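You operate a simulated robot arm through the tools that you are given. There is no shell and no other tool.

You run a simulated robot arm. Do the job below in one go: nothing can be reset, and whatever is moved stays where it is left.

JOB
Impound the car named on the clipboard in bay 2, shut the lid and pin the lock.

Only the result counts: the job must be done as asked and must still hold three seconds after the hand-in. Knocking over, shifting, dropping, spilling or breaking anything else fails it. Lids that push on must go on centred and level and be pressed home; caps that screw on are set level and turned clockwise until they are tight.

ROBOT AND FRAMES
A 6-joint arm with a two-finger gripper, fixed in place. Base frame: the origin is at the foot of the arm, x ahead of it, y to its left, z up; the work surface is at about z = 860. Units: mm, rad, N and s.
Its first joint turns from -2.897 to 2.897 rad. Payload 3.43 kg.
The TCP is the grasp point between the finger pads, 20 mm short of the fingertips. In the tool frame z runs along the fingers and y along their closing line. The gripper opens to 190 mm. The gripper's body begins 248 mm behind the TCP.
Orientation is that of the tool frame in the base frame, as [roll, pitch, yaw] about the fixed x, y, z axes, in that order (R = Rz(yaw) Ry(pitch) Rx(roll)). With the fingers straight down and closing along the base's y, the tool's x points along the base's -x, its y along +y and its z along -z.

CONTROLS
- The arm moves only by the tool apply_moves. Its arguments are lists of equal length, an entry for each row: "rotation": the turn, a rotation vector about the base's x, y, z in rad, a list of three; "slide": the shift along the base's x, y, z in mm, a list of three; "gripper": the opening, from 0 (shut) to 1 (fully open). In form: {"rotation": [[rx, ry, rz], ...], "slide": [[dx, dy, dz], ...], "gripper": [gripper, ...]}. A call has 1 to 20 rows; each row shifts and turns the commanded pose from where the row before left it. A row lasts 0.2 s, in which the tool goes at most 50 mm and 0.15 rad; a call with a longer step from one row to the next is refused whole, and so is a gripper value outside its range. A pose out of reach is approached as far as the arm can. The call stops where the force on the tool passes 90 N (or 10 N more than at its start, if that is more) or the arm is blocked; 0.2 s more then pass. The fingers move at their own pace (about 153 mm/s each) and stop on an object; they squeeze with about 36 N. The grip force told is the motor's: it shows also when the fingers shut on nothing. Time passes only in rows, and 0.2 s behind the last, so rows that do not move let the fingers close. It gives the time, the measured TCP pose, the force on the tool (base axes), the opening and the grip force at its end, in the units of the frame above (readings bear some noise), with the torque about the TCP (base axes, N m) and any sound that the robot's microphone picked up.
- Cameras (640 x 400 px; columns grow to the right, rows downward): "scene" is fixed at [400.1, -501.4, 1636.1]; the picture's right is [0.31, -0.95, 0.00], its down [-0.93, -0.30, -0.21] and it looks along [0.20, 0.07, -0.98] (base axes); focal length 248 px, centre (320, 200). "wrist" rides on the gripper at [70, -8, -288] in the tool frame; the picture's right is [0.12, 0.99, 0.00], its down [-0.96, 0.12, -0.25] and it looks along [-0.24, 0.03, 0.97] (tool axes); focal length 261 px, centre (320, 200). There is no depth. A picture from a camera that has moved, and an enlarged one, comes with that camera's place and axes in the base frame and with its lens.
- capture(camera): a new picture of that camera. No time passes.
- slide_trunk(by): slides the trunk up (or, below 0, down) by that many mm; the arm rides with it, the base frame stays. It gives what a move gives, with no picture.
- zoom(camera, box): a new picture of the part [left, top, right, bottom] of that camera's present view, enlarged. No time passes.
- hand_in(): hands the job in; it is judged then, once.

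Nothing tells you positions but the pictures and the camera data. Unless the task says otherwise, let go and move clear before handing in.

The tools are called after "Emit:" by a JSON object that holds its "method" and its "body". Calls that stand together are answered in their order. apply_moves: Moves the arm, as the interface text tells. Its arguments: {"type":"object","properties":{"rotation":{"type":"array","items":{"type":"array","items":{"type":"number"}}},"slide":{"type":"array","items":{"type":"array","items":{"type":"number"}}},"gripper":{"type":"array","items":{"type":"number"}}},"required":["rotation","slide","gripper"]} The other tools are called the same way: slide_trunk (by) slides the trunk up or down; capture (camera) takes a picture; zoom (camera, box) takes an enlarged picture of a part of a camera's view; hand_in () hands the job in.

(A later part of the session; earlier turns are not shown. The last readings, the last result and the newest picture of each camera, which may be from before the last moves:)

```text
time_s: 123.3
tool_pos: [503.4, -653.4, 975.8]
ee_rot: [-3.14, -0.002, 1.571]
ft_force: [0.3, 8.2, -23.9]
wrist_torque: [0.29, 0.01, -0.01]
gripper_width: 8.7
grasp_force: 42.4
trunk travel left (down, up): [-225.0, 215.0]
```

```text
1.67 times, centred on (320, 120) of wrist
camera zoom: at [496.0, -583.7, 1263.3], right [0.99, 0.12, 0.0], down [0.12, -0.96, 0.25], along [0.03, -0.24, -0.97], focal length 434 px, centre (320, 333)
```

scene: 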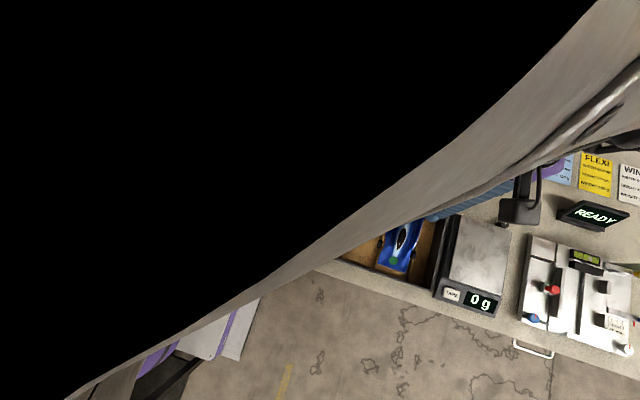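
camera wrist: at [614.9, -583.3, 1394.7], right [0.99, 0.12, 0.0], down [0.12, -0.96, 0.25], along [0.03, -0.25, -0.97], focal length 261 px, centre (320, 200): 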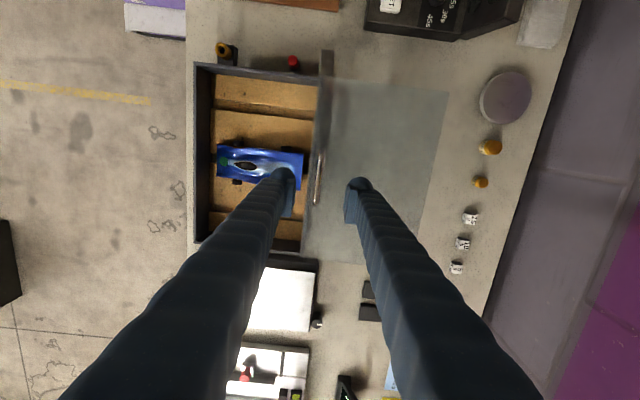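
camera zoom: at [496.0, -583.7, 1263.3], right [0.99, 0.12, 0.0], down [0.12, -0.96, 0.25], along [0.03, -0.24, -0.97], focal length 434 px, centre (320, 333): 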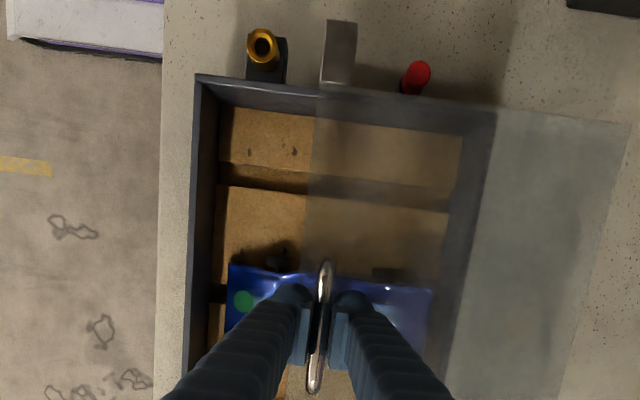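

Emit:
{"method": "apply_moves", "body": {"rotation": [[0, 0, 0], [0, 0, 0], [0, 0, 0], [0, 0, 0], [0, 0, 0], [0, 0, 0], [0, 0, 0], [0, 0, 0]], "slide": [[0, -0.5, -2], [-8, 0, 0], [-10, 0, 0], [-10, 0, 0], [-10, 0, 0], [-8, 0, 0], [-6, 0, 0], [0, 0, 0]], "gripper": [0, 0, 0, 0, 0, 0, 0, 0]}}

Emit:
{"method": "zoom", "body": {"camera": "wrist", "box": [220, 0, 460, 240]}}

```text
time_s: 125.1
tool_pos: [451.5, -654.5, 975.4]
ee_rot: [-3.142, 0.0, 1.57]
ft_force: [0.2, 15.6, 3.0]
wrist_torque: [-0.03, 0.04, -0.05]
gripper_width: 8.3
grasp_force: 42.1
trunk travel left (down, up): [-225.0, 215.0]
```

```text
1.67 times, centred on (340, 120) of wrist
camera zoom: at [443.1, -583.4, 1262.6], right [0.99, 0.12, 0.0], down [0.12, -0.96, 0.25], along [0.03, -0.25, -0.97], focal length 434 px, centre (287, 333)
```

zoom: 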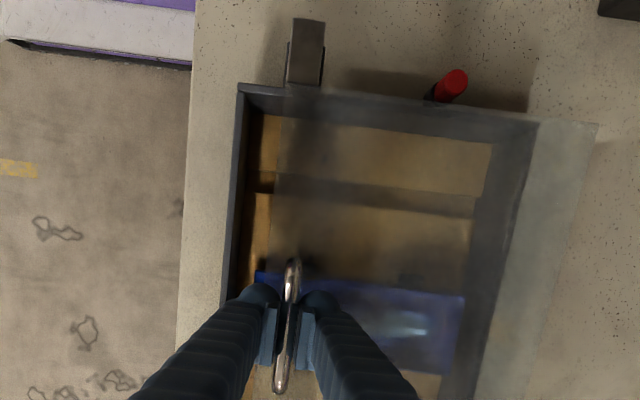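

Emit:
{"method": "apply_moves", "body": {"rotation": [[0, 0, 0], [0, 0, 0], [0, 0, 0], [0, 0, 0], [0, 0, 0], [0, 0, 0], [0, 0, 0]], "slide": [[0, 1.3, 0], [-8, 0, 0], [-8, 0, 0], [-7, 0, 0], [-5, 0, 0], [0, 0, 0], [0, 0, 0]], "gripper": [0, 0, 0, 0, 0, 0, 0]}}

Emit:
{"method": "zoom", "body": {"camera": "wrist", "box": [280, 0, 420, 120]}}

```text
time_s: 126.7
tool_pos: [423.1, -654.8, 975.4]
ee_rot: [-3.142, 0.001, 1.57]
ft_force: [0.6, 1.2, 8.0]
wrist_torque: [-0.14, 0.01, -0.01]
gripper_width: 8.1
grasp_force: 41.8
trunk travel left (down, up): [-225.0, 215.0]
```

```text
3.33 times, centred on (350, 60) of wrist
camera zoom: at [415.0, -583.0, 1262.2], right [0.99, 0.12, 0.0], down [0.12, -0.96, 0.25], along [0.03, -0.25, -0.97], focal length 869 px, centre (220, 667)
```

zoom: 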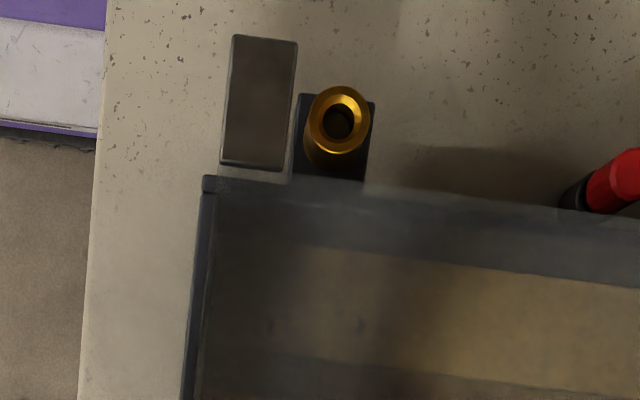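

Emit:
{"method": "apply_moves", "body": {"rotation": [[0, 0, 0], [0, 0, 0], [0, 0, 0], [0, 0, 0], [0, 0, 0]], "slide": [[-2, 0, 0], [-2, 0, 0], [-1.5, 0, 0], [0, 0, 0], [0, 0, 0]], "gripper": [0, 0, 0, 0, 0]}}

```text
time_s: 127.9
tool_pos: [419.5, -653.7, 974.9]
ee_rot: [-3.141, 0.002, 1.57]
ft_force: [-0.4, -11.8, 8.9]
wrist_torque: [-0.15, 0.02, -0.05]
gripper_width: 7.9
grasp_force: 42.0
trunk travel left (down, up): [-225.0, 215.0]
```

Emit:
{"method": "apply_moves", "body": {"rotation": [[0, 0, 0], [0, 0, 0], [0, 0, 0], [0, 0, 0], [0, 0, 0]], "slide": [[-1.5, 0, 0], [-1.5, 0, 0], [-1.5, 0, 0], [0, 0, 0], [0, 0, 0]], "gripper": [0, 0, 0, 0, 0]}}

Emit:
{"method": "zoom", "body": {"camera": "wrist", "box": [280, 0, 420, 120]}}

```text
time_s: 129.1
tool_pos: [417.4, -653.7, 974.4]
ee_rot: [3.141, 0.0, 1.571]
ft_force: [24.3, -10.0, 5.0]
wrist_torque: [-0.01, -0.08, 0.16]
gripper_width: 8.0
grasp_force: 42.2
trunk travel left (down, up): [-225.0, 215.0]
```

```text
3.33 times, centred on (350, 60) of wrist
camera zoom: at [407.9, -583.2, 1261.7], right [0.99, 0.12, 0.0], down [0.12, -0.96, 0.25], along [0.03, -0.25, -0.97], focal length 869 px, centre (220, 667)
```

zoom: 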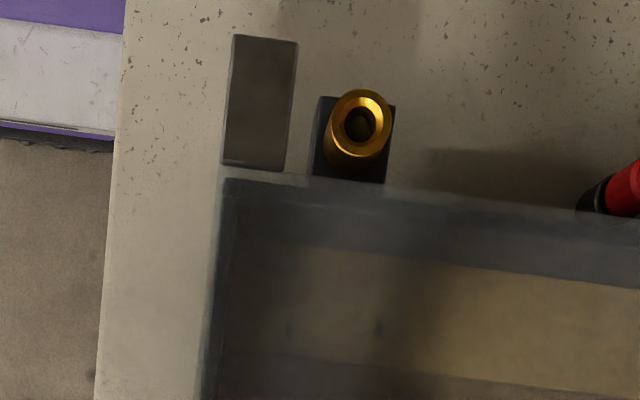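

The lid has reached its closed stop (24 N). I'll relax, release the bar, rise and inspect.

Emit:
{"method": "apply_moves", "body": {"rotation": [[0, 0, 0], [0, 0, 0], [0, 0, 0], [0, 0, 0], [0, 0, 0], [0, 0, 0], [0, 0, 0], [0, 0, 0], [0, 0, 0]], "slide": [[1.5, 0.8, 0], [0, 0, 0], [0, 0, 0], [0, 0, 0], [0, 0, 15], [0, 0, 40], [0, 0, 45], [0, 0, 0], [0, 0, 0]], "gripper": [0, 0, 0.25, 0.25, 0.25, 0.25, 0.25, 0.25, 0.25]}}

Emit:
{"method": "capture", "body": {"camera": "wrist"}}

Emit:
{"method": "zoom", "body": {"camera": "wrist", "box": [270, 20, 470, 260]}}

```text
time_s: 131.1
tool_pos: [414.4, -651.9, 1075.3]
ee_rot: [-3.141, 0.0, 1.57]
ft_force: [-0.1, -0.4, 0.4]
wrist_torque: [0.02, -0.01, 0.02]
gripper_width: 47.7
grasp_force: 0.0
trunk travel left (down, up): [-225.0, 215.0]
```

```text
taken
camera wrist: at [405.0, -582.4, 1362.3], right [0.99, 0.12, 0.0], down [0.12, -0.96, 0.25], along [0.03, -0.25, -0.97], focal length 261 px, centre (320, 200)
```

wrist: 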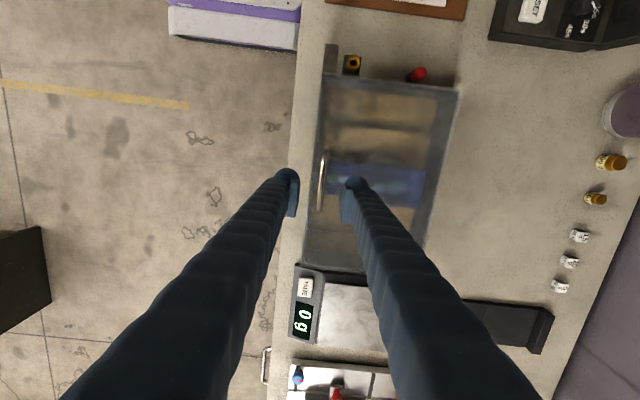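

```text
1.67 times, centred on (370, 140) of wrist
camera zoom: at [405.0, -582.4, 1362.3], right [0.99, 0.12, 0.0], down [0.12, -0.96, 0.25], along [0.03, -0.25, -0.97], focal length 434 px, centre (237, 300)
```

zoom: 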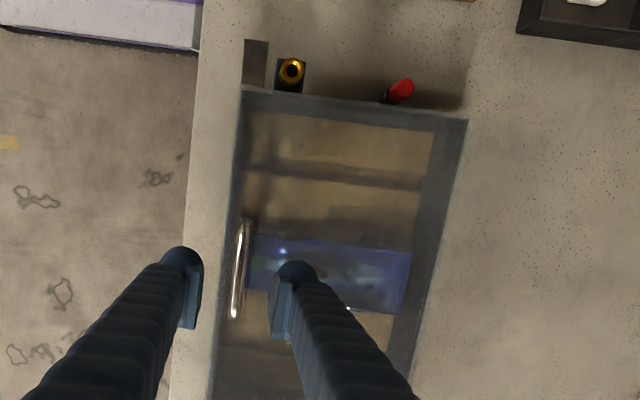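

The lid is back at its original closed position with the blue car visible under it in bay 2. Next is the pin: I'll move above it for a close look.

Emit:
{"method": "apply_moves", "body": {"rotation": [[0, 0, 0], [0, 0, 0], [0, 0, 0], [0, 0, 0], [0, 0, 0], [0, 0, 0], [0, 0, 0], [0, 0, 0], [0, 0, 0], [0, 0, 0]], "slide": [[23, 31, 0], [23, 31, 0], [23, 31, 0], [23, 31, 0], [23, 31, 0], [23, 31, -15], [2, 2, -30], [0, 0, -30], [0, 0, 0], [0, 0, 0]], "gripper": [0.3, 0.3, 0.3, 0.3, 0.3, 0.3, 0.3, 0.3, 0.3, 0.3]}}

Emit:
{"method": "capture", "body": {"camera": "wrist"}}

Emit:
{"method": "zoom", "body": {"camera": "wrist", "box": [270, 110, 370, 220]}}

Emit:
{"method": "zoom", "body": {"camera": "scene", "box": [300, 180, 360, 240]}}

```text
time_s: 133.3
tool_pos: [555.8, -465.3, 997.2]
ee_rot: [-3.141, -0.001, 1.571]
ft_force: [0.0, 0.0, 0.1]
wrist_torque: [-0.04, 0.02, 0.0]
gripper_width: 57.1
grasp_force: 0.0
trunk travel left (down, up): [-225.0, 215.0]
```

```text
taken
camera wrist: at [546.9, -395.8, 1284.8], right [0.99, 0.12, 0.0], down [0.12, -0.96, 0.25], along [0.03, -0.25, -0.97], focal length 261 px, centre (320, 200)
```

wrist: 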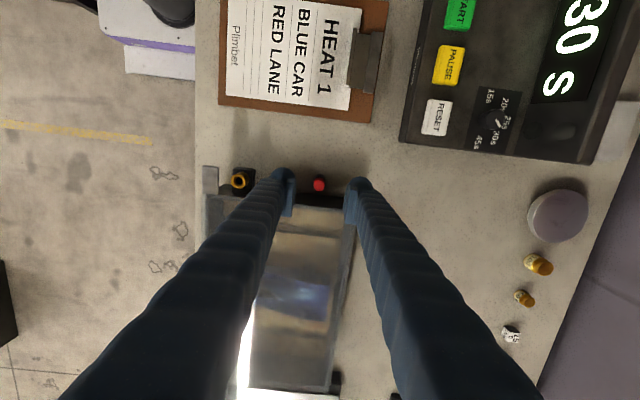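

```text
3.64 times, centred on (320, 165) of wrist
camera zoom: at [546.9, -395.8, 1284.8], right [0.99, 0.12, 0.0], down [0.12, -0.96, 0.25], along [0.03, -0.25, -0.97], focal length 948 px, centre (320, 327)
```

zoom: 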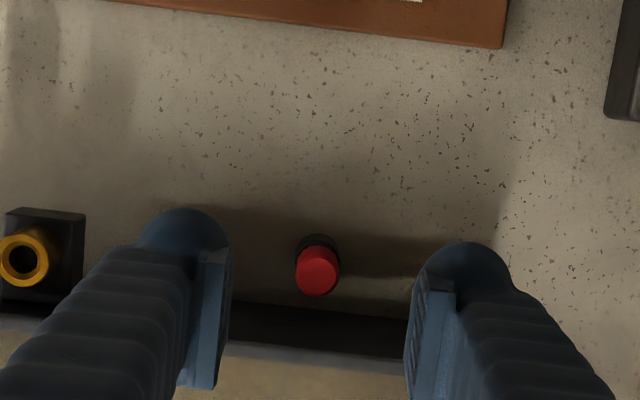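

```text
6.67 times, centred on (330, 210) of scene
camera zoom: at [400.1, -501.4, 1636.1], right [0.31, -0.95, 0.0], down [-0.93, -0.3, -0.21], along [0.2, 0.07, -0.98], focal length 1653 px, centre (253, 133)
```

zoom: 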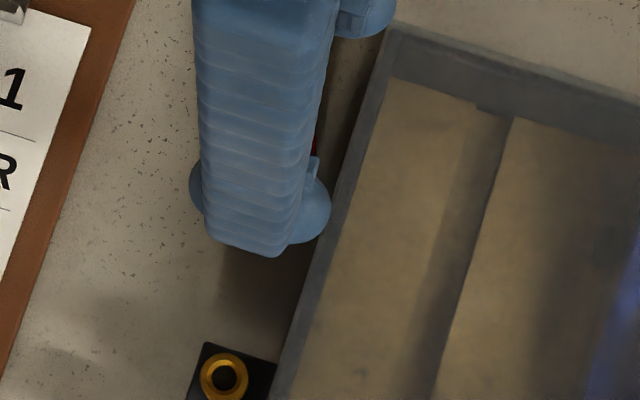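

Emit:
{"method": "zoom", "body": {"camera": "wrist", "box": [290, 160, 350, 220]}}

Emit:
{"method": "zoom", "body": {"camera": "wrist", "box": [195, 155, 275, 225]}}

```text
6.67 times, centred on (320, 190) of wrist
camera zoom: at [546.9, -395.8, 1284.8], right [0.99, 0.12, 0.0], down [0.12, -0.96, 0.25], along [0.03, -0.25, -0.97], focal length 1738 px, centre (320, 267)
```

zoom: 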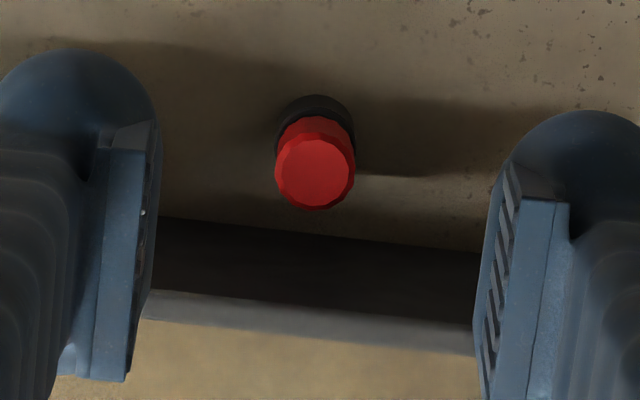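

```text
5.71 times, centred on (235, 190) of wrist
camera zoom: at [546.9, -395.8, 1284.8], right [0.99, 0.12, 0.0], down [0.12, -0.96, 0.25], along [0.03, -0.25, -0.97], focal length 1489 px, centre (806, 257)
```

zoom: 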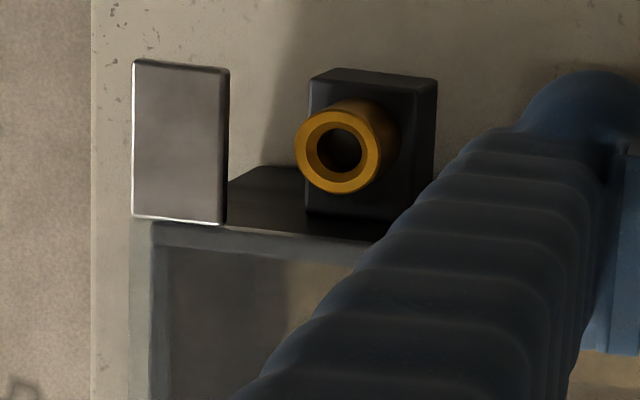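

I'll calibrate by moving the camera so the lock tube appears where the pin's knob appears now. That gives the exact offset from pin to lock.

Emit:
{"method": "apply_moves", "body": {"rotation": [[0, 0, 0], [0, 0, 0], [0, 0, 0], [0, 0, 0], [0, 0, 0], [0, 0, 0]], "slide": [[-30, -1.2, 17], [-30, -1, 0], [-30, -1, 0], [-22.3, -1, 0], [0, 0, 0], [0, 0, 0]], "gripper": [0.3, 0.3, 0.3, 0.3, 0.3, 0.3]}}

Emit:
{"method": "zoom", "body": {"camera": "wrist", "box": [290, 160, 350, 220]}}

Emit:
{"method": "zoom", "body": {"camera": "wrist", "box": [280, 130, 360, 230]}}

```text
time_s: 134.7
tool_pos: [443.8, -469.4, 1017.8]
ee_rot: [3.139, 0.001, 1.571]
ft_force: [0.2, -0.1, 0.1]
wrist_torque: [-0.04, 0.0, 0.0]
gripper_width: 57.2
grasp_force: 0.1
trunk travel left (down, up): [-225.0, 215.0]
```

```text
6.67 times, centred on (320, 190) of wrist
camera zoom: at [434.4, -398.9, 1304.1], right [0.99, 0.12, 0.0], down [0.12, -0.96, 0.25], along [0.03, -0.25, -0.97], focal length 1738 px, centre (320, 267)
```

zoom: 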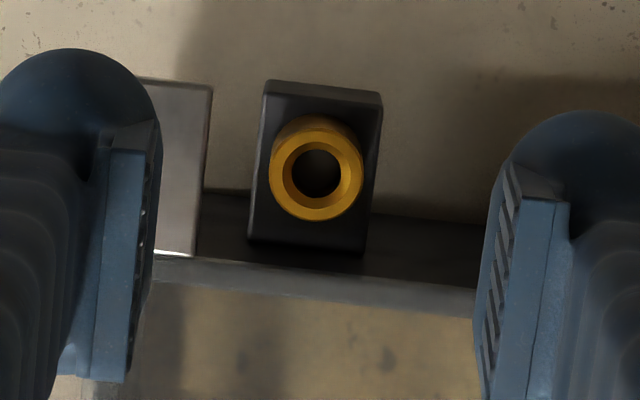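

```text
4.00 times, centred on (320, 180) of wrist
camera zoom: at [434.4, -398.9, 1304.1], right [0.99, 0.12, 0.0], down [0.12, -0.96, 0.25], along [0.03, -0.25, -0.97], focal length 1043 px, centre (320, 280)
```

zoom: 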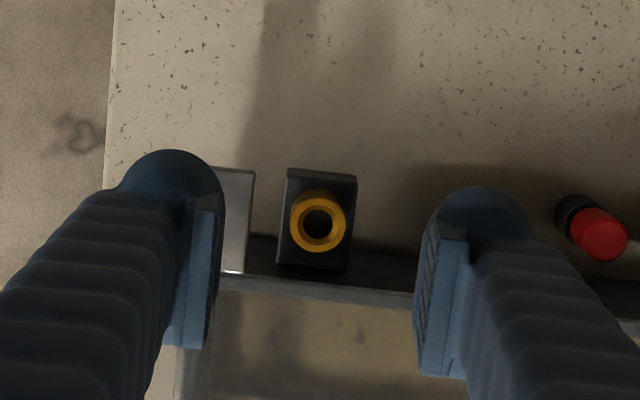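

The lock is offset from the pin by about (-112.1, -3.8) mm. I'll go back over the pin, staying clear of the case wall, and descend to grip the knob.

Emit:
{"method": "apply_moves", "body": {"rotation": [[0, 0, 0], [0, 0, 0], [0, 0, 0], [0, 0, 0], [0, 0, 0], [0, 0, 0], [0, 0, 0], [0, 0, 0]], "slide": [[30, 3, 0], [30, 3, 0], [30, 3, 0], [22, 0, 0], [0, 0, -20], [0, 0, -30], [0, 0, 0], [0, 0, 0]], "gripper": [0.3, 0.3, 0.3, 0.3, 0.3, 0.3, 0.3, 0.3]}}

Emit:
{"method": "zoom", "body": {"camera": "wrist", "box": [270, 120, 370, 220]}}

```text
time_s: 136.5
tool_pos: [556.6, -458.5, 965.0]
ee_rot: [-3.141, 0.0, 1.573]
ft_force: [0.7, 0.0, -0.2]
wrist_torque: [-0.05, 0.02, 0.01]
gripper_width: 57.2
grasp_force: 0.0
trunk travel left (down, up): [-225.0, 215.0]
```

```text
4.00 times, centred on (320, 170) of wrist
camera zoom: at [546.7, -387.9, 1253.2], right [0.99, 0.12, 0.0], down [0.12, -0.96, 0.25], along [0.03, -0.25, -0.97], focal length 1043 px, centre (320, 320)
```

zoom: 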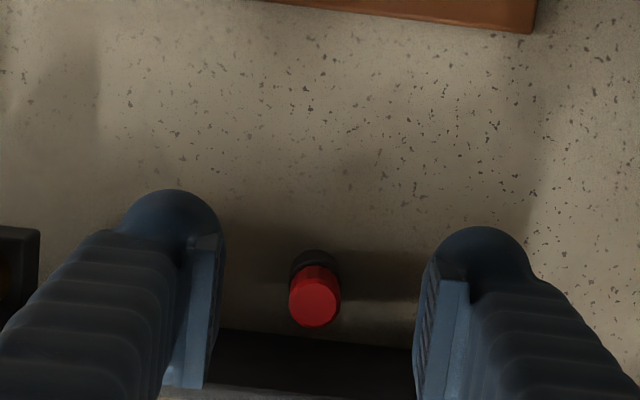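

Emit:
{"method": "apply_moves", "body": {"rotation": [[0, 0, 0], [0, 0, 0], [0, 0, 0], [0, 0, 0], [0, 0, 0], [0, 0, 0]], "slide": [[0, -2, -15], [0, 0, -12], [0, 0, -10], [0, 0, -6], [0, 0, 0], [0, 0, 0]], "gripper": [0.3, 0.3, 0.3, 0.3, 0.3, 0.3]}}

Emit:
{"method": "zoom", "body": {"camera": "wrist", "box": [270, 120, 370, 220]}}

Emit:
{"method": "zoom", "body": {"camera": "scene", "box": [300, 180, 360, 240]}}

```text
time_s: 137.9
tool_pos: [554.5, -460.7, 924.6]
ee_rot: [-3.14, -0.002, 1.571]
ft_force: [0.3, -0.7, -0.3]
wrist_torque: [-0.01, 0.0, 0.01]
gripper_width: 56.8
grasp_force: 0.0
trunk travel left (down, up): [-225.0, 215.0]
```

```text
4.00 times, centred on (320, 170) of wrist
camera zoom: at [546.4, -390.5, 1211.5], right [0.99, 0.12, 0.0], down [0.12, -0.96, 0.25], along [0.03, -0.25, -0.97], focal length 1043 px, centre (320, 320)
```

zoom: 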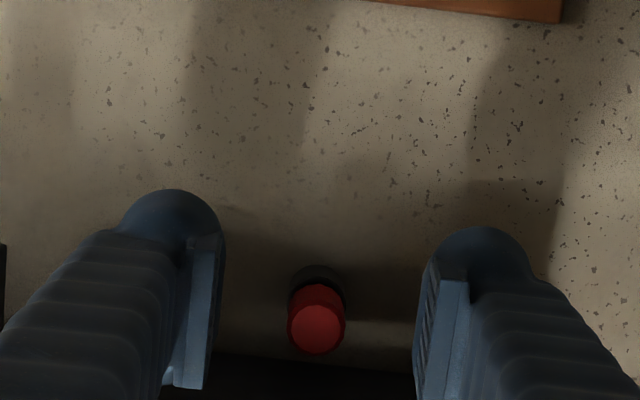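

```text
6.67 times, centred on (330, 210) of scene
camera zoom: at [400.1, -501.4, 1636.1], right [0.31, -0.95, 0.0], down [-0.93, -0.3, -0.21], along [0.2, 0.07, -0.98], focal length 1653 px, centre (253, 133)
```

zoom: 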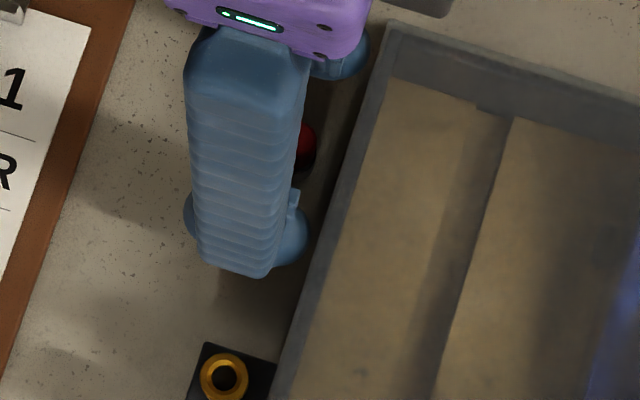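

Emit:
{"method": "apply_moves", "body": {"rotation": [[0, 0, 0], [0, 0, 0], [0, 0, 0], [0, 0, 0]], "slide": [[0, 0, -3], [0, 0, -3], [0, 0, 0], [0, 0, 0]], "gripper": [0.3, 0.3, 0.3, 0.3]}}

Emit:
{"method": "apply_moves", "body": {"rotation": [[0, 0, 0], [0, 0, 0], [0, 0, 0], [0, 0, 0]], "slide": [[0, 0, 0], [0, 0, 0], [0, 0, 0], [0, 0, 0]], "gripper": [0.15, 0.05, 0.05, 0.05]}}

Emit:
{"method": "zoom", "body": {"camera": "wrist", "box": [270, 140, 370, 240]}}

```text
time_s: 138.9
tool_pos: [554.4, -461.3, 917.9]
ee_rot: [-3.14, -0.001, 1.57]
ft_force: [-0.2, 1.2, 0.3]
wrist_torque: [0.0, -0.01, -0.03]
gripper_width: 57.0
grasp_force: 0.2
trunk travel left (down, up): [-225.0, 215.0]
```

```text
time_s: 139.9
tool_pos: [555.2, -461.8, 916.7]
ee_rot: [3.14, -0.001, 1.571]
ft_force: [0.5, -1.3, -0.1]
wrist_torque: [0.01, -0.04, -0.02]
gripper_width: 14.7
grasp_force: 35.9
trunk travel left (down, up): [-225.0, 215.0]
```

```text
4.00 times, centred on (320, 190) of wrist
camera zoom: at [546.0, -391.0, 1205.0], right [0.99, 0.12, 0.0], down [0.12, -0.96, 0.25], along [0.03, -0.25, -0.97], focal length 1043 px, centre (320, 240)
```

zoom: 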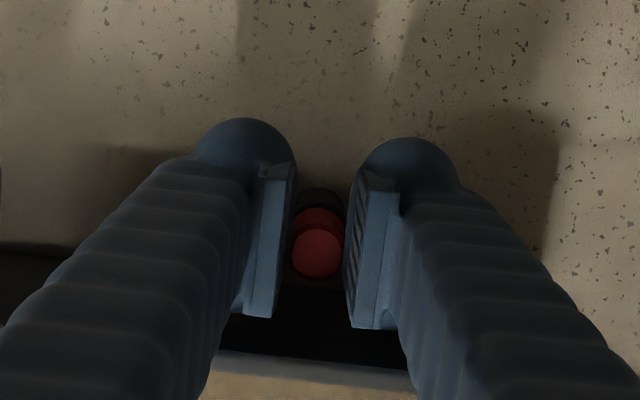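

The knob is gripped (14.7 mm). I'll draw the pin straight up out of its holder.

Emit:
{"method": "apply_moves", "body": {"rotation": [[0, 0, 0], [0, 0, 0], [0, 0, 0], [0, 0, 0], [0, 0, 0], [0, 0, 0], [0, 0, 0], [0, 0, 0], [0, 0, 0], [0, 0, 0]], "slide": [[0, 0, 3], [0, 0, 5], [0, 0, 8], [0, 0, 8], [0, 0, 10], [0, 0, 12], [0, 0, 14], [0, 0, 14], [0, 0, 0], [0, 0, 0]], "gripper": [0.05, 0.05, 0.05, 0.05, 0.05, 0.05, 0.05, 0.05, 0.05, 0.05]}}

Emit:
{"method": "zoom", "body": {"camera": "wrist", "box": [270, 130, 370, 230]}}

Emit:
{"method": "zoom", "body": {"camera": "scene", "box": [295, 175, 365, 245]}}

```text
time_s: 142.1
tool_pos: [554.3, -461.7, 991.4]
ee_rot: [3.141, 0.0, 1.568]
ft_force: [-1.1, 0.0, -0.3]
wrist_torque: [-0.03, -0.02, 0.01]
gripper_width: 15.2
grasp_force: 36.3
trunk travel left (down, up): [-225.0, 215.0]
```

```text
4.00 times, centred on (320, 180) of wrist
camera zoom: at [546.0, -391.3, 1278.8], right [0.99, 0.12, 0.0], down [0.12, -0.96, 0.25], along [0.03, -0.25, -0.97], focal length 1043 px, centre (320, 280)
```

zoom: 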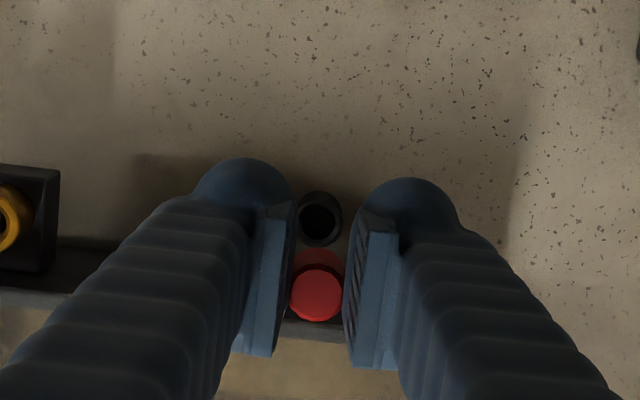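

```text
5.71 times, centred on (330, 210) of scene
camera zoom: at [400.1, -501.4, 1636.1], right [0.31, -0.95, 0.0], down [-0.93, -0.3, -0.21], along [0.2, 0.07, -0.98], focal length 1417 px, centre (263, 143)
```

zoom: 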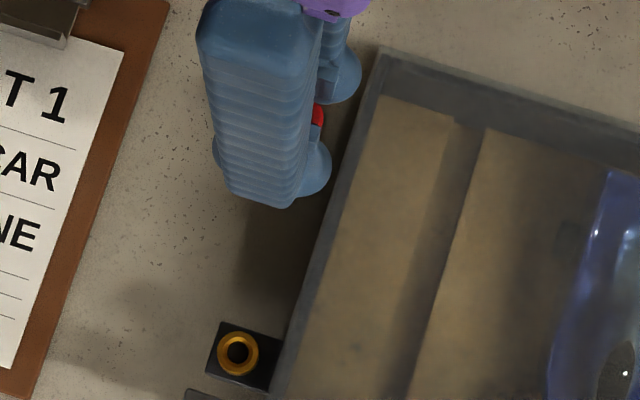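

Emit:
{"method": "zoom", "body": {"camera": "wrist", "box": [305, 165, 335, 195]}}

Emit:
{"method": "zoom", "body": {"camera": "scene", "box": [325, 185, 345, 205]}}

```text
13.33 times, centred on (320, 180) of wrist
camera zoom: at [546.0, -391.3, 1278.8], right [0.99, 0.12, 0.0], down [0.12, -0.96, 0.25], along [0.03, -0.25, -0.97], focal length 3475 px, centre (320, 467)
```

zoom: 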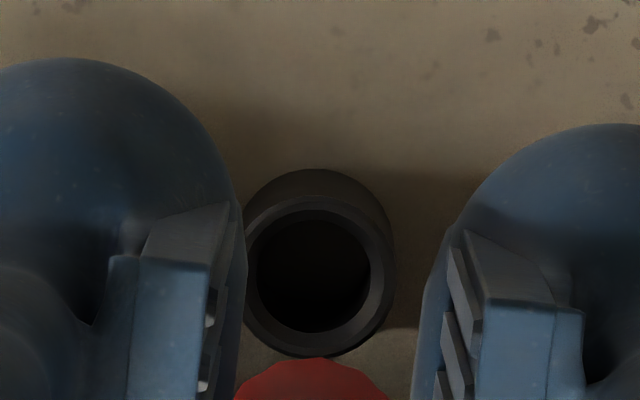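

```text
16.00 times, centred on (335, 195) of scene
camera zoom: at [400.1, -501.4, 1636.1], right [0.31, -0.95, 0.0], down [-0.93, -0.3, -0.21], along [0.2, 0.07, -0.98], focal length 3968 px, centre (80, 280)
```

zoom: 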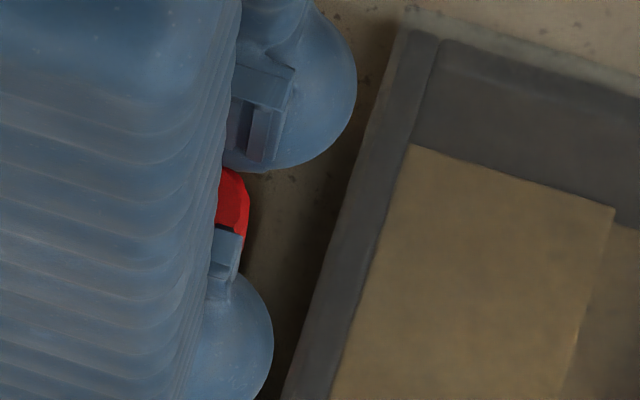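

The pin is out and hanging upright. I'll carry it over the lock tube by the calibrated offset.

Emit:
{"method": "apply_moves", "body": {"rotation": [[0, 0, 0], [0, 0, 0], [0, 0, 0], [0, 0, 0], [0, 0, 0], [0, 0, 0], [0, 0, 0], [0, 0, 0], [0, 0, 0]], "slide": [[-5, 0, 8], [-15, -0.5, 0], [-20, -0.5, 0], [-25, -1, 0], [-22, -1, 0], [-17, -0.75, 0], [-8, 0, 0], [0, 0, 0], [0, 0, 0]], "gripper": [0.05, 0.05, 0.05, 0.05, 0.05, 0.05, 0.05, 0.05, 0.05]}}

Emit:
{"method": "zoom", "body": {"camera": "wrist", "box": [280, 130, 360, 230]}}

Emit:
{"method": "zoom", "body": {"camera": "scene", "box": [290, 200, 350, 260]}}

```text
time_s: 144.1
tool_pos: [443.5, -465.4, 999.6]
ee_rot: [3.141, 0.0, 1.572]
ft_force: [-0.5, -0.3, 0.6]
wrist_torque: [-0.02, -0.02, -0.01]
gripper_width: 15.1
grasp_force: 35.6
trunk travel left (down, up): [-225.0, 215.0]
```

```text
4.00 times, centred on (320, 180) of wrist
camera zoom: at [434.2, -395.1, 1287.2], right [0.99, 0.12, 0.0], down [0.12, -0.96, 0.25], along [0.03, -0.25, -0.97], focal length 1043 px, centre (320, 280)
```

zoom: 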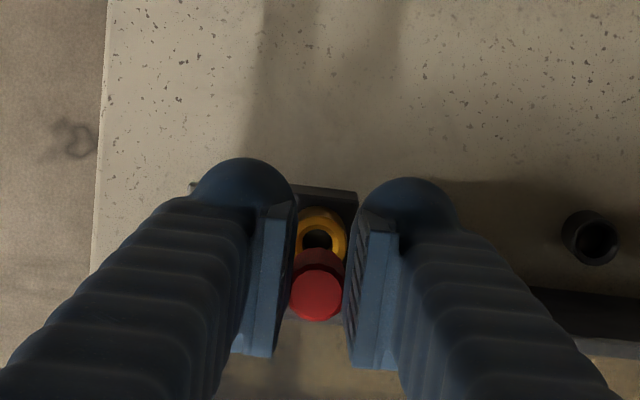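

```text
6.67 times, centred on (320, 230) of scene
camera zoom: at [400.1, -501.4, 1636.1], right [0.31, -0.95, 0.0], down [-0.93, -0.3, -0.21], along [0.2, 0.07, -0.98], focal length 1653 px, centre (320, 0)
```

zoom: 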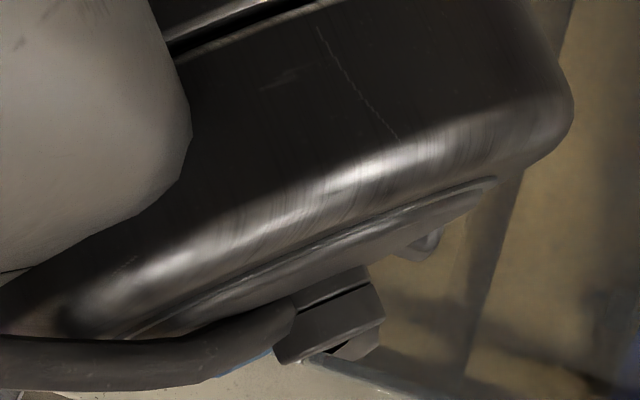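

The pin is over the tube within a fraction of a millimetre. I'll fine-adjust and lower slowly, watching for contact.

Emit:
{"method": "apply_moves", "body": {"rotation": [[0, 0, 0], [0, 0, 0], [0, 0, 0], [0, 0, 0], [0, 0, 0], [0, 0, 0]], "slide": [[-0.3, 0.4, -3], [0, 0, -4], [0, 0, -4], [0, 0, -3], [0, 0, 0], [0, 0, 0]], "gripper": [0.05, 0.05, 0.05, 0.05, 0.05, 0.05]}}

Emit:
{"method": "zoom", "body": {"camera": "wrist", "box": [290, 150, 350, 210]}}

```text
time_s: 145.5
tool_pos: [441.6, -465.1, 985.9]
ee_rot: [-3.14, 0.0, 1.57]
ft_force: [-0.1, -0.7, -0.3]
wrist_torque: [-0.01, -0.01, 0.04]
gripper_width: 14.9
grasp_force: 35.5
trunk travel left (down, up): [-225.0, 215.0]
```

```text
6.67 times, centred on (320, 180) of wrist
camera zoom: at [434.0, -394.3, 1273.1], right [0.99, 0.12, 0.0], down [0.12, -0.96, 0.25], along [0.03, -0.25, -0.97], focal length 1738 px, centre (320, 333)
```

zoom: 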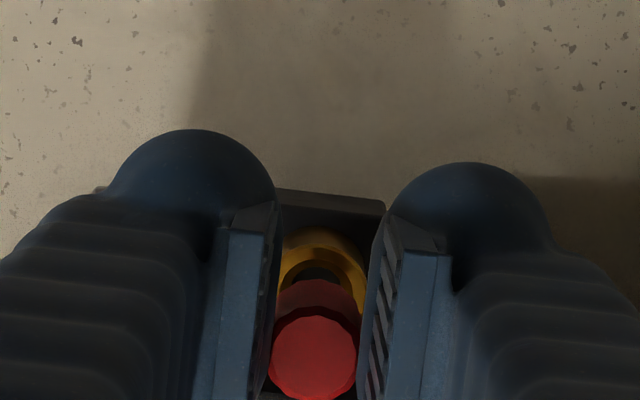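

Emit:
{"method": "apply_moves", "body": {"rotation": [[0, 0, 0], [0, 0, 0], [0, 0, 0], [0, 0, 0], [0, 0, 0]], "slide": [[0, 0, -3], [0, 0, -3], [0, 0, -2], [0, 0, 0], [0, 0, 0]], "gripper": [0.05, 0.05, 0.05, 0.05, 0.05]}}

Emit:
{"method": "zoom", "body": {"camera": "wrist", "box": [300, 175, 340, 215]}}

```text
time_s: 146.7
tool_pos: [442.5, -464.6, 976.8]
ee_rot: [-3.141, 0.0, 1.572]
ft_force: [-0.8, 0.2, -0.7]
wrist_torque: [-0.02, -0.04, 0.02]
gripper_width: 15.1
grasp_force: 36.0
trunk travel left (down, up): [-225.0, 215.0]
```

```text
10.00 times, centred on (320, 195) of wrist
camera zoom: at [434.2, -394.5, 1265.0], right [0.99, 0.12, 0.0], down [0.12, -0.96, 0.25], along [0.03, -0.25, -0.97], focal length 2606 px, centre (320, 250)
```

zoom: 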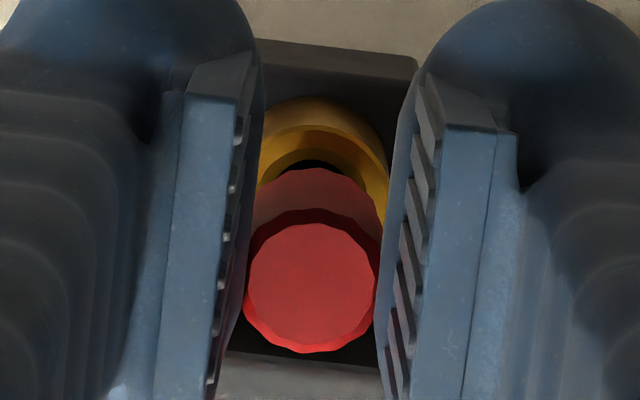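

Alignment is good to about half a millimetre. I'll continue lowering.

Emit:
{"method": "apply_moves", "body": {"rotation": [[0, 0, 0], [0, 0, 0], [0, 0, 0], [0, 0, 0]], "slide": [[0, 0.2, -2], [0, 0, -2], [0, 0, 0], [0, 0, 0]], "gripper": [0.05, 0.05, 0.05, 0.05]}}

```text
time_s: 147.7
tool_pos: [442.7, -464.1, 973.2]
ee_rot: [3.141, 0.0, 1.571]
ft_force: [4.3, 3.8, 3.2]
wrist_torque: [0.13, -0.08, 0.04]
gripper_width: 15.1
grasp_force: 35.9
trunk travel left (down, up): [-225.0, 215.0]
```

The shaft tip is touching the tube's chamfer, with reaction toward +x/+y. I'll shift that way and continue.

Emit:
{"method": "apply_moves", "body": {"rotation": [[0, 0, 0], [0, 0, 0], [0, 0, 0]], "slide": [[0.4, 0.35, 0], [0, 0, 0], [0, 0, 0]], "gripper": [0.05, 0.05, 0.05]}}

Emit:
{"method": "apply_moves", "body": {"rotation": [[0, 0, 0], [0, 0, 0], [0, 0, 0]], "slide": [[0, 0, -1], [0, 0, 0], [0, 0, 0]], "gripper": [0.05, 0.05, 0.05]}}

```text
time_s: 148.5
tool_pos: [443.7, -465.4, 973.3]
ee_rot: [3.141, -0.001, 1.571]
ft_force: [-1.6, -2.6, 1.8]
wrist_torque: [-0.12, 0.04, 0.0]
gripper_width: 15.1
grasp_force: 36.2
trunk travel left (down, up): [-225.0, 215.0]
```

```text
time_s: 149.3
tool_pos: [442.8, -463.6, 972.7]
ee_rot: [-3.142, 0.0, 1.57]
ft_force: [-3.7, -5.7, 2.2]
wrist_torque: [-0.35, 0.03, -0.03]
gripper_width: 15.3
grasp_force: 36.1
trunk travel left (down, up): [-225.0, 215.0]
```

Emit:
{"method": "apply_moves", "body": {"rotation": [[0, 0, 0], [0, 0, 0], [0, 0, 0], [0, 0, 0]], "slide": [[-0.2, -0.3, 0], [0, 0, -2], [0, 0, 0], [0, 0, 0]], "gripper": [0.05, 0.05, 0.05, 0.05]}}

```text
time_s: 150.3
tool_pos: [442.6, -463.5, 970.3]
ee_rot: [-3.141, 0.0, 1.57]
ft_force: [-0.8, -7.4, 1.7]
wrist_torque: [-0.33, 0.03, -0.02]
gripper_width: 15.0
grasp_force: 35.9
trunk travel left (down, up): [-225.0, 215.0]
```

Emit:
{"method": "apply_moves", "body": {"rotation": [[0, 0, 0], [0, 0, 0], [0, 0, 0], [0, 0, 0]], "slide": [[0, -0.5, 0], [0, 0, -2], [0, 0, -1], [0, 0, 0]], "gripper": [0.05, 0.05, 0.05, 0.05]}}

Emit:
{"method": "zoom", "body": {"camera": "wrist", "box": [300, 175, 340, 215]}}

```text
time_s: 151.3
tool_pos: [442.6, -463.6, 968.9]
ee_rot: [3.141, 0.002, 1.572]
ft_force: [3.3, 6.5, 31.8]
wrist_torque: [0.12, -0.02, 0.03]
gripper_width: 15.0
grasp_force: 36.2
trunk travel left (down, up): [-225.0, 215.0]
```

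```text
10.00 times, centred on (320, 195) of wrist
camera zoom: at [433.5, -393.3, 1256.6], right [0.99, 0.12, 0.0], down [0.12, -0.96, 0.25], along [0.03, -0.25, -0.97], focal length 2606 px, centre (320, 250)
```

zoom: 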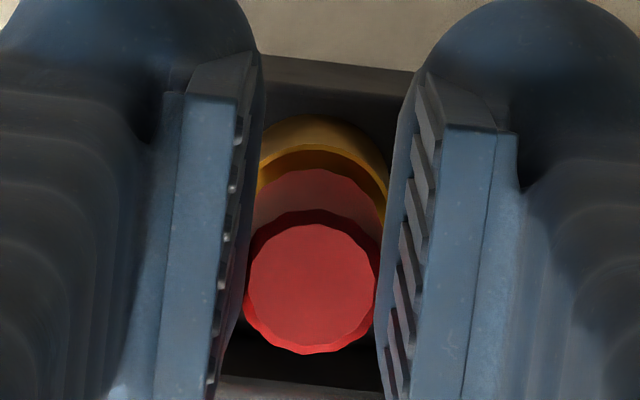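

The pin has come down onto the tube with 32 N, so it appears seated. I'll relax the push, release the knob and rise to inspect.

Emit:
{"method": "apply_moves", "body": {"rotation": [[0, 0, 0], [0, 0, 0], [0, 0, 0], [0, 0, 0], [0, 0, 0]], "slide": [[0, -0.3, 1.8], [0, 0, 0], [0, 0, 0], [0, 0, 0], [0, 0, 0]], "gripper": [0.05, 0.05, 0.12, 0.2, 0.2]}}

Emit:
{"method": "zoom", "body": {"camera": "wrist", "box": [290, 165, 350, 225]}}

```text
time_s: 152.5
tool_pos: [443.1, -465.5, 969.2]
ee_rot: [-3.141, 0.001, 1.571]
ft_force: [-0.5, -0.3, -0.5]
wrist_torque: [0.05, 0.03, 0.0]
gripper_width: 37.6
grasp_force: 0.0
trunk travel left (down, up): [-225.0, 215.0]
```

```text
6.67 times, centred on (320, 195) of wrist
camera zoom: at [433.8, -395.1, 1256.4], right [0.99, 0.12, 0.0], down [0.12, -0.96, 0.25], along [0.03, -0.25, -0.97], focal length 1738 px, centre (320, 233)
```

zoom: 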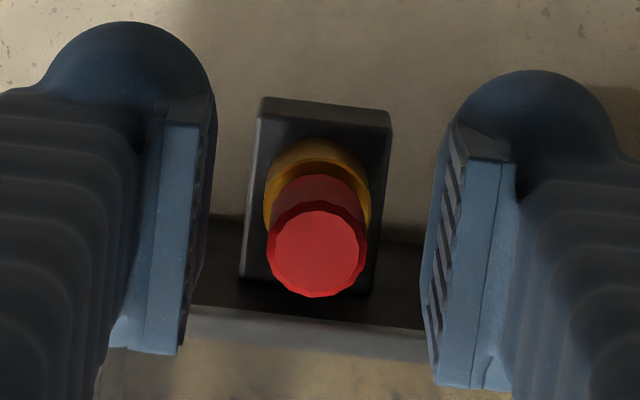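

The pin stands upright in the tube. I'll rise and look at it from a different angle to check how deep it sits.

Emit:
{"method": "apply_moves", "body": {"rotation": [[0, 0, 0], [0, 0, 0], [0, 0, 0], [0, 0, 0], [0, 0, 0], [0, 0, 0], [0, 0, 0], [0, 0, 0], [0, 0, 0]], "slide": [[0, 0, 8], [0, 0, 20], [0, 0, 40], [0, 40, 20], [0, 45, 0], [0, 45, 0], [0, 45, 0], [0, 0, 0], [0, 0, 0]], "gripper": [0.22, 0.22, 0.22, 0.22, 0.22, 0.22, 0.22, 0.22, 0.22]}}

Emit:
{"method": "capture", "body": {"camera": "wrist"}}

Emit:
{"method": "zoom", "body": {"camera": "scene", "box": [290, 200, 350, 260]}}

```text
time_s: 154.5
tool_pos: [443.7, -290.7, 1055.3]
ee_rot: [3.14, 0.0, 1.57]
ft_force: [-0.3, 0.0, 0.6]
wrist_torque: [0.11, -0.03, 0.01]
gripper_width: 41.9
grasp_force: 0.0
trunk travel left (down, up): [-225.0, 215.0]
```

```text
taken
camera wrist: at [434.8, -220.7, 1342.8], right [0.99, 0.12, 0.0], down [0.12, -0.96, 0.25], along [0.03, -0.24, -0.97], focal length 261 px, centre (320, 200)
```

wrist: 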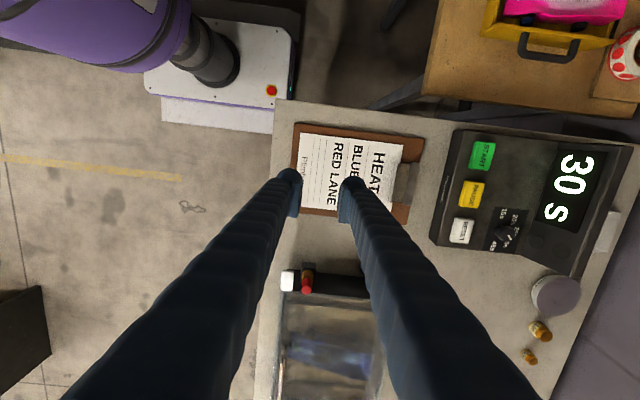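

```text
6.67 times, centred on (320, 230) of scene
camera zoom: at [400.1, -501.4, 1636.1], right [0.31, -0.95, 0.0], down [-0.93, -0.3, -0.21], along [0.2, 0.07, -0.98], focal length 1653 px, centre (320, 0)
```

zoom: 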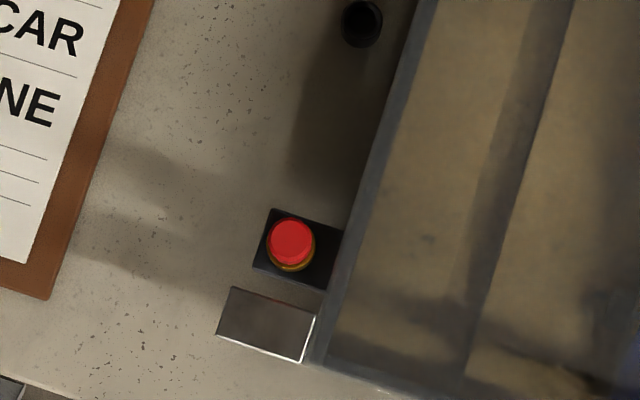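

Emit:
{"method": "zoom", "body": {"camera": "wrist", "box": [280, 255, 340, 305]}}

Emit:
{"method": "zoom", "body": {"camera": "wrist", "box": [240, 240, 400, 400]}}

```text
8.00 times, centred on (310, 280) of wrist
camera zoom: at [434.8, -220.7, 1342.8], right [0.99, 0.12, 0.0], down [0.12, -0.96, 0.25], along [0.03, -0.24, -0.97], focal length 2085 px, centre (400, -440)
```

zoom: 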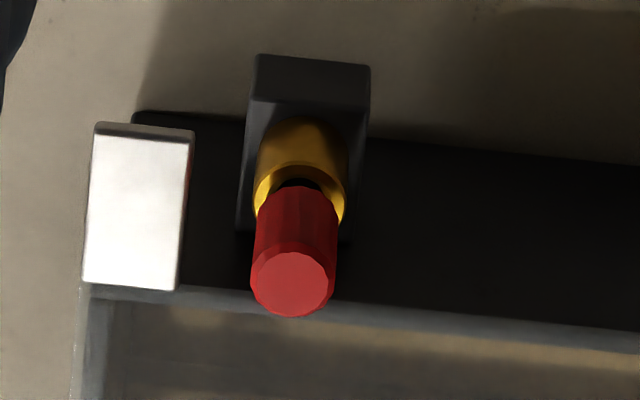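

```text
2.50 times, centred on (320, 320) of wrist
camera zoom: at [434.8, -220.7, 1342.8], right [0.99, 0.12, 0.0], down [0.12, -0.96, 0.25], along [0.03, -0.24, -0.97], focal length 652 px, centre (320, -100)
```

zoom: 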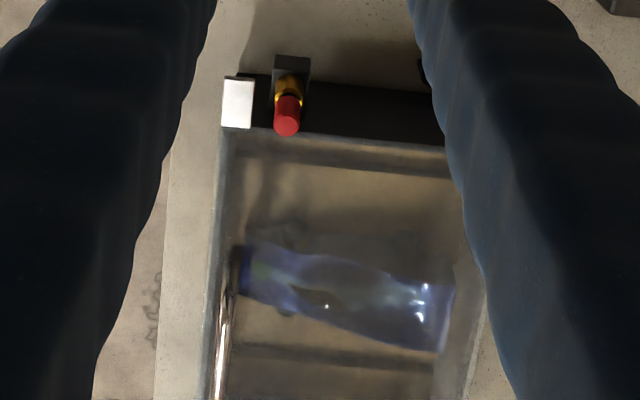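

Emit:
{"method": "zoom", "body": {"camera": "wrist", "box": [300, 265, 316, 281]}}

Emit:
{"method": "zoom", "body": {"camera": "wrist", "box": [296, 265, 320, 289]}}

Emit:
{"method": "zoom", "body": {"camera": "scene", "box": [310, 228, 326, 244]}}

```text
16.00 times, centred on (308, 273) of wrist
camera zoom: at [434.8, -220.7, 1342.8], right [0.99, 0.12, 0.0], down [0.12, -0.96, 0.25], along [0.03, -0.24, -0.97], focal length 4170 px, centre (512, -968)
```

zoom: 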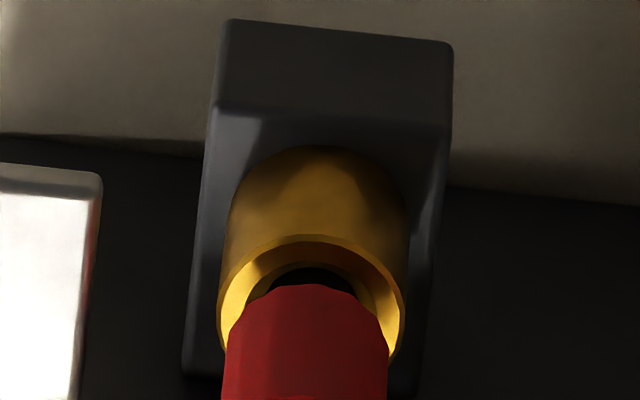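

```text
16.00 times, centred on (308, 277) of wrist
camera zoom: at [434.8, -220.7, 1342.8], right [0.99, 0.12, 0.0], down [0.12, -0.96, 0.25], along [0.03, -0.24, -0.97], focal length 4170 px, centre (512, -1032)
```

zoom: 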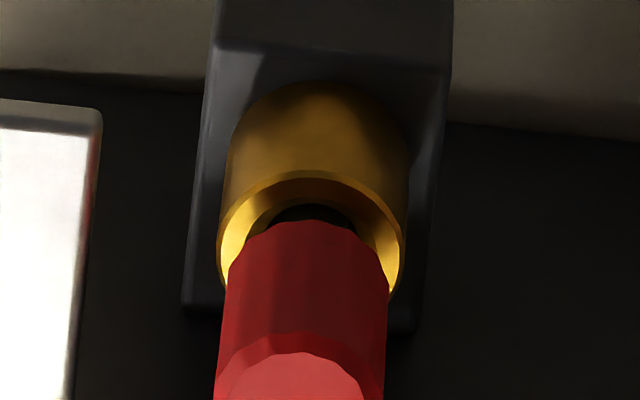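

```text
16.00 times, centred on (318, 236) of scene
camera zoom: at [400.1, -501.4, 1636.1], right [0.31, -0.95, 0.0], down [-0.93, -0.3, -0.21], along [0.2, 0.07, -0.98], focal length 3968 px, centre (352, -376)
```

zoom: 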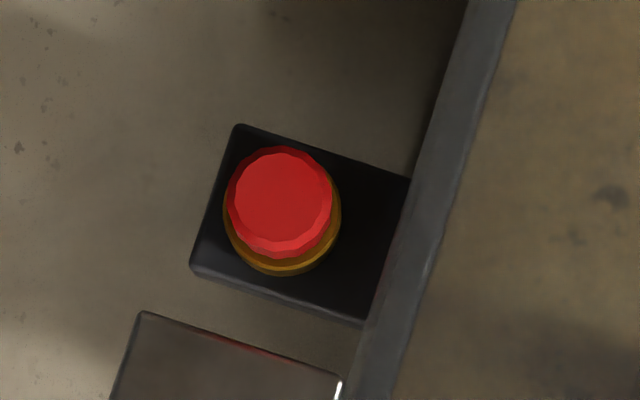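

The knob's underside still looks a few millimetres above the tube rim. I'll take a flatter view from the side to see what is between them.

Emit:
{"method": "apply_moves", "body": {"rotation": [[-0.12, 0, 0], [-0.12, 0, 0], [-0.12, 0, 0], [-0.12, 0, 0], [-0.12, 0, 0], [-0.1, 0, 0], [0, 0, 0], [0, 0, 0]], "slide": [[0, -14, -4], [0, -14, -4], [0, -14, -4], [0, -14, -4], [0, -14, -4], [0, -5, -4], [0, 0, 0], [0, 0, 0]], "gripper": [0.4, 0.4, 0.4, 0.4, 0.4, 0.4, 0.4, 0.4]}}

Emit:
{"method": "capture", "body": {"camera": "wrist"}}

```text
time_s: 156.3
tool_pos: [444.8, -364.5, 1033.0]
ee_rot: [-3.141, 0.699, 1.575]
ft_force: [0.5, 0.6, -0.5]
wrist_torque: [0.05, -0.01, -0.01]
gripper_width: 76.2
grasp_force: 0.0
trunk travel left (down, up): [-225.0, 215.0]
```

```text
taken
camera wrist: at [434.6, -125.7, 1206.8], right [0.99, 0.09, -0.08], down [0.12, -0.58, 0.81], along [0.03, -0.81, -0.58], focal length 261 px, centre (320, 200)
```

wrist: 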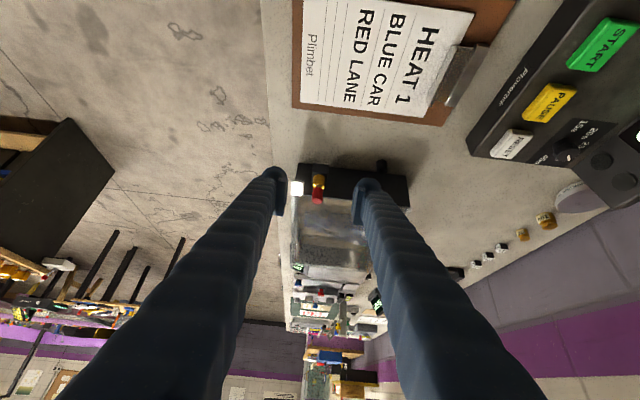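

Emit:
{"method": "zoom", "body": {"camera": "wrist", "box": [306, 168, 330, 208]}}

Emit:
{"method": "zoom", "body": {"camera": "wrist", "box": [285, 155, 415, 255]}}

```text
10.00 times, centred on (318, 188) of wrist
camera zoom: at [434.6, -125.7, 1206.8], right [0.99, 0.09, -0.08], down [0.12, -0.58, 0.81], along [0.03, -0.81, -0.58], focal length 2606 px, centre (340, 320)
```

zoom: 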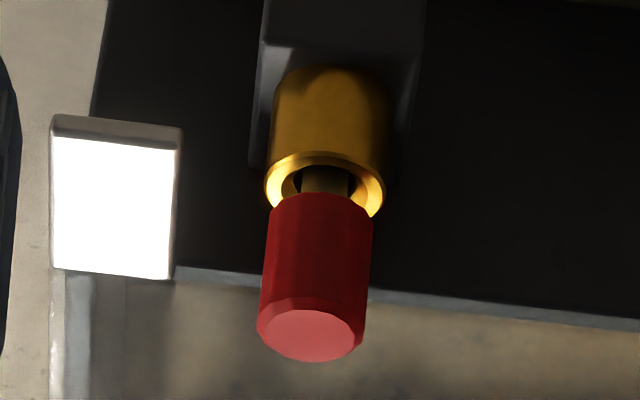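

```text
4.00 times, centred on (350, 205) of wrist
camera zoom: at [434.6, -125.7, 1206.8], right [0.99, 0.09, -0.08], down [0.12, -0.58, 0.81], along [0.03, -0.81, -0.58], focal length 1043 px, centre (200, 180)
```

zoom: 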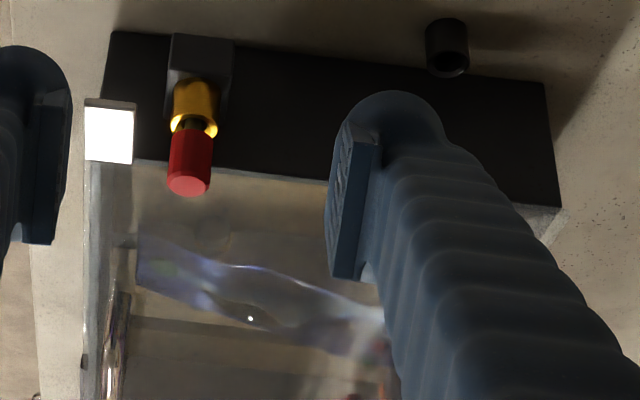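

The flatter view shows the knob about 7 mm above the rim, with its shaft in the bore, so the pin needs pressing further. I'll return the tool to vertical and go back over the pin.

Emit:
{"method": "apply_moves", "body": {"rotation": [[0.12, 0, 0], [0.12, 0, 0], [0.12, 0, 0], [0.12, 0, 0], [0.12, 0, 0], [0.1, 0, 0], [0, 0, 0], [0, 0, 0], [0, 0, 0], [0, 0, 0]], "slide": [[0, 0, 10], [0, 0, 10], [0, 0, 0], [0, 0, 0], [0, 0, 0], [0, -10, 0], [-1, -40, 0], [0, -40, 0], [0, -10, 0], [0, 0, 0]], "gripper": [0.3, 0.3, 0.3, 0.3, 0.3, 0.3, 0.3, 0.3, 0.3, 0.3]}}

Emit:
{"method": "zoom", "body": {"camera": "wrist", "box": [280, 140, 360, 240]}}

```text
time_s: 158.5
tool_pos: [440.5, -465.5, 1054.2]
ee_rot: [3.141, -0.001, 1.571]
ft_force: [-0.1, 0.4, 0.1]
wrist_torque: [-0.05, -0.01, -0.01]
gripper_width: 57.1
grasp_force: 0.0
trunk travel left (down, up): [-225.0, 215.0]
```

```text
4.00 times, centred on (320, 190) of wrist
camera zoom: at [433.0, -394.3, 1340.9], right [0.99, 0.12, 0.0], down [0.12, -0.96, 0.25], along [0.03, -0.25, -0.97], focal length 1043 px, centre (320, 240)
```

zoom: 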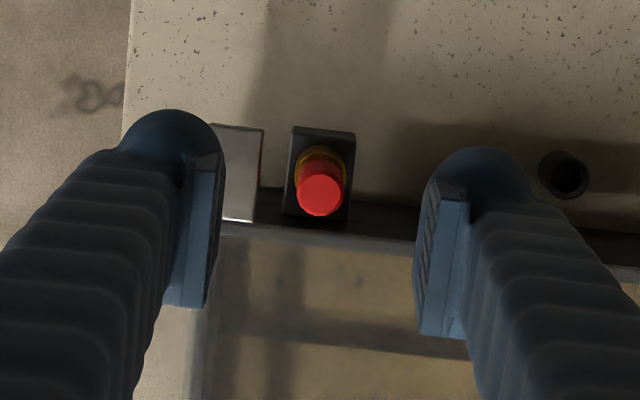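

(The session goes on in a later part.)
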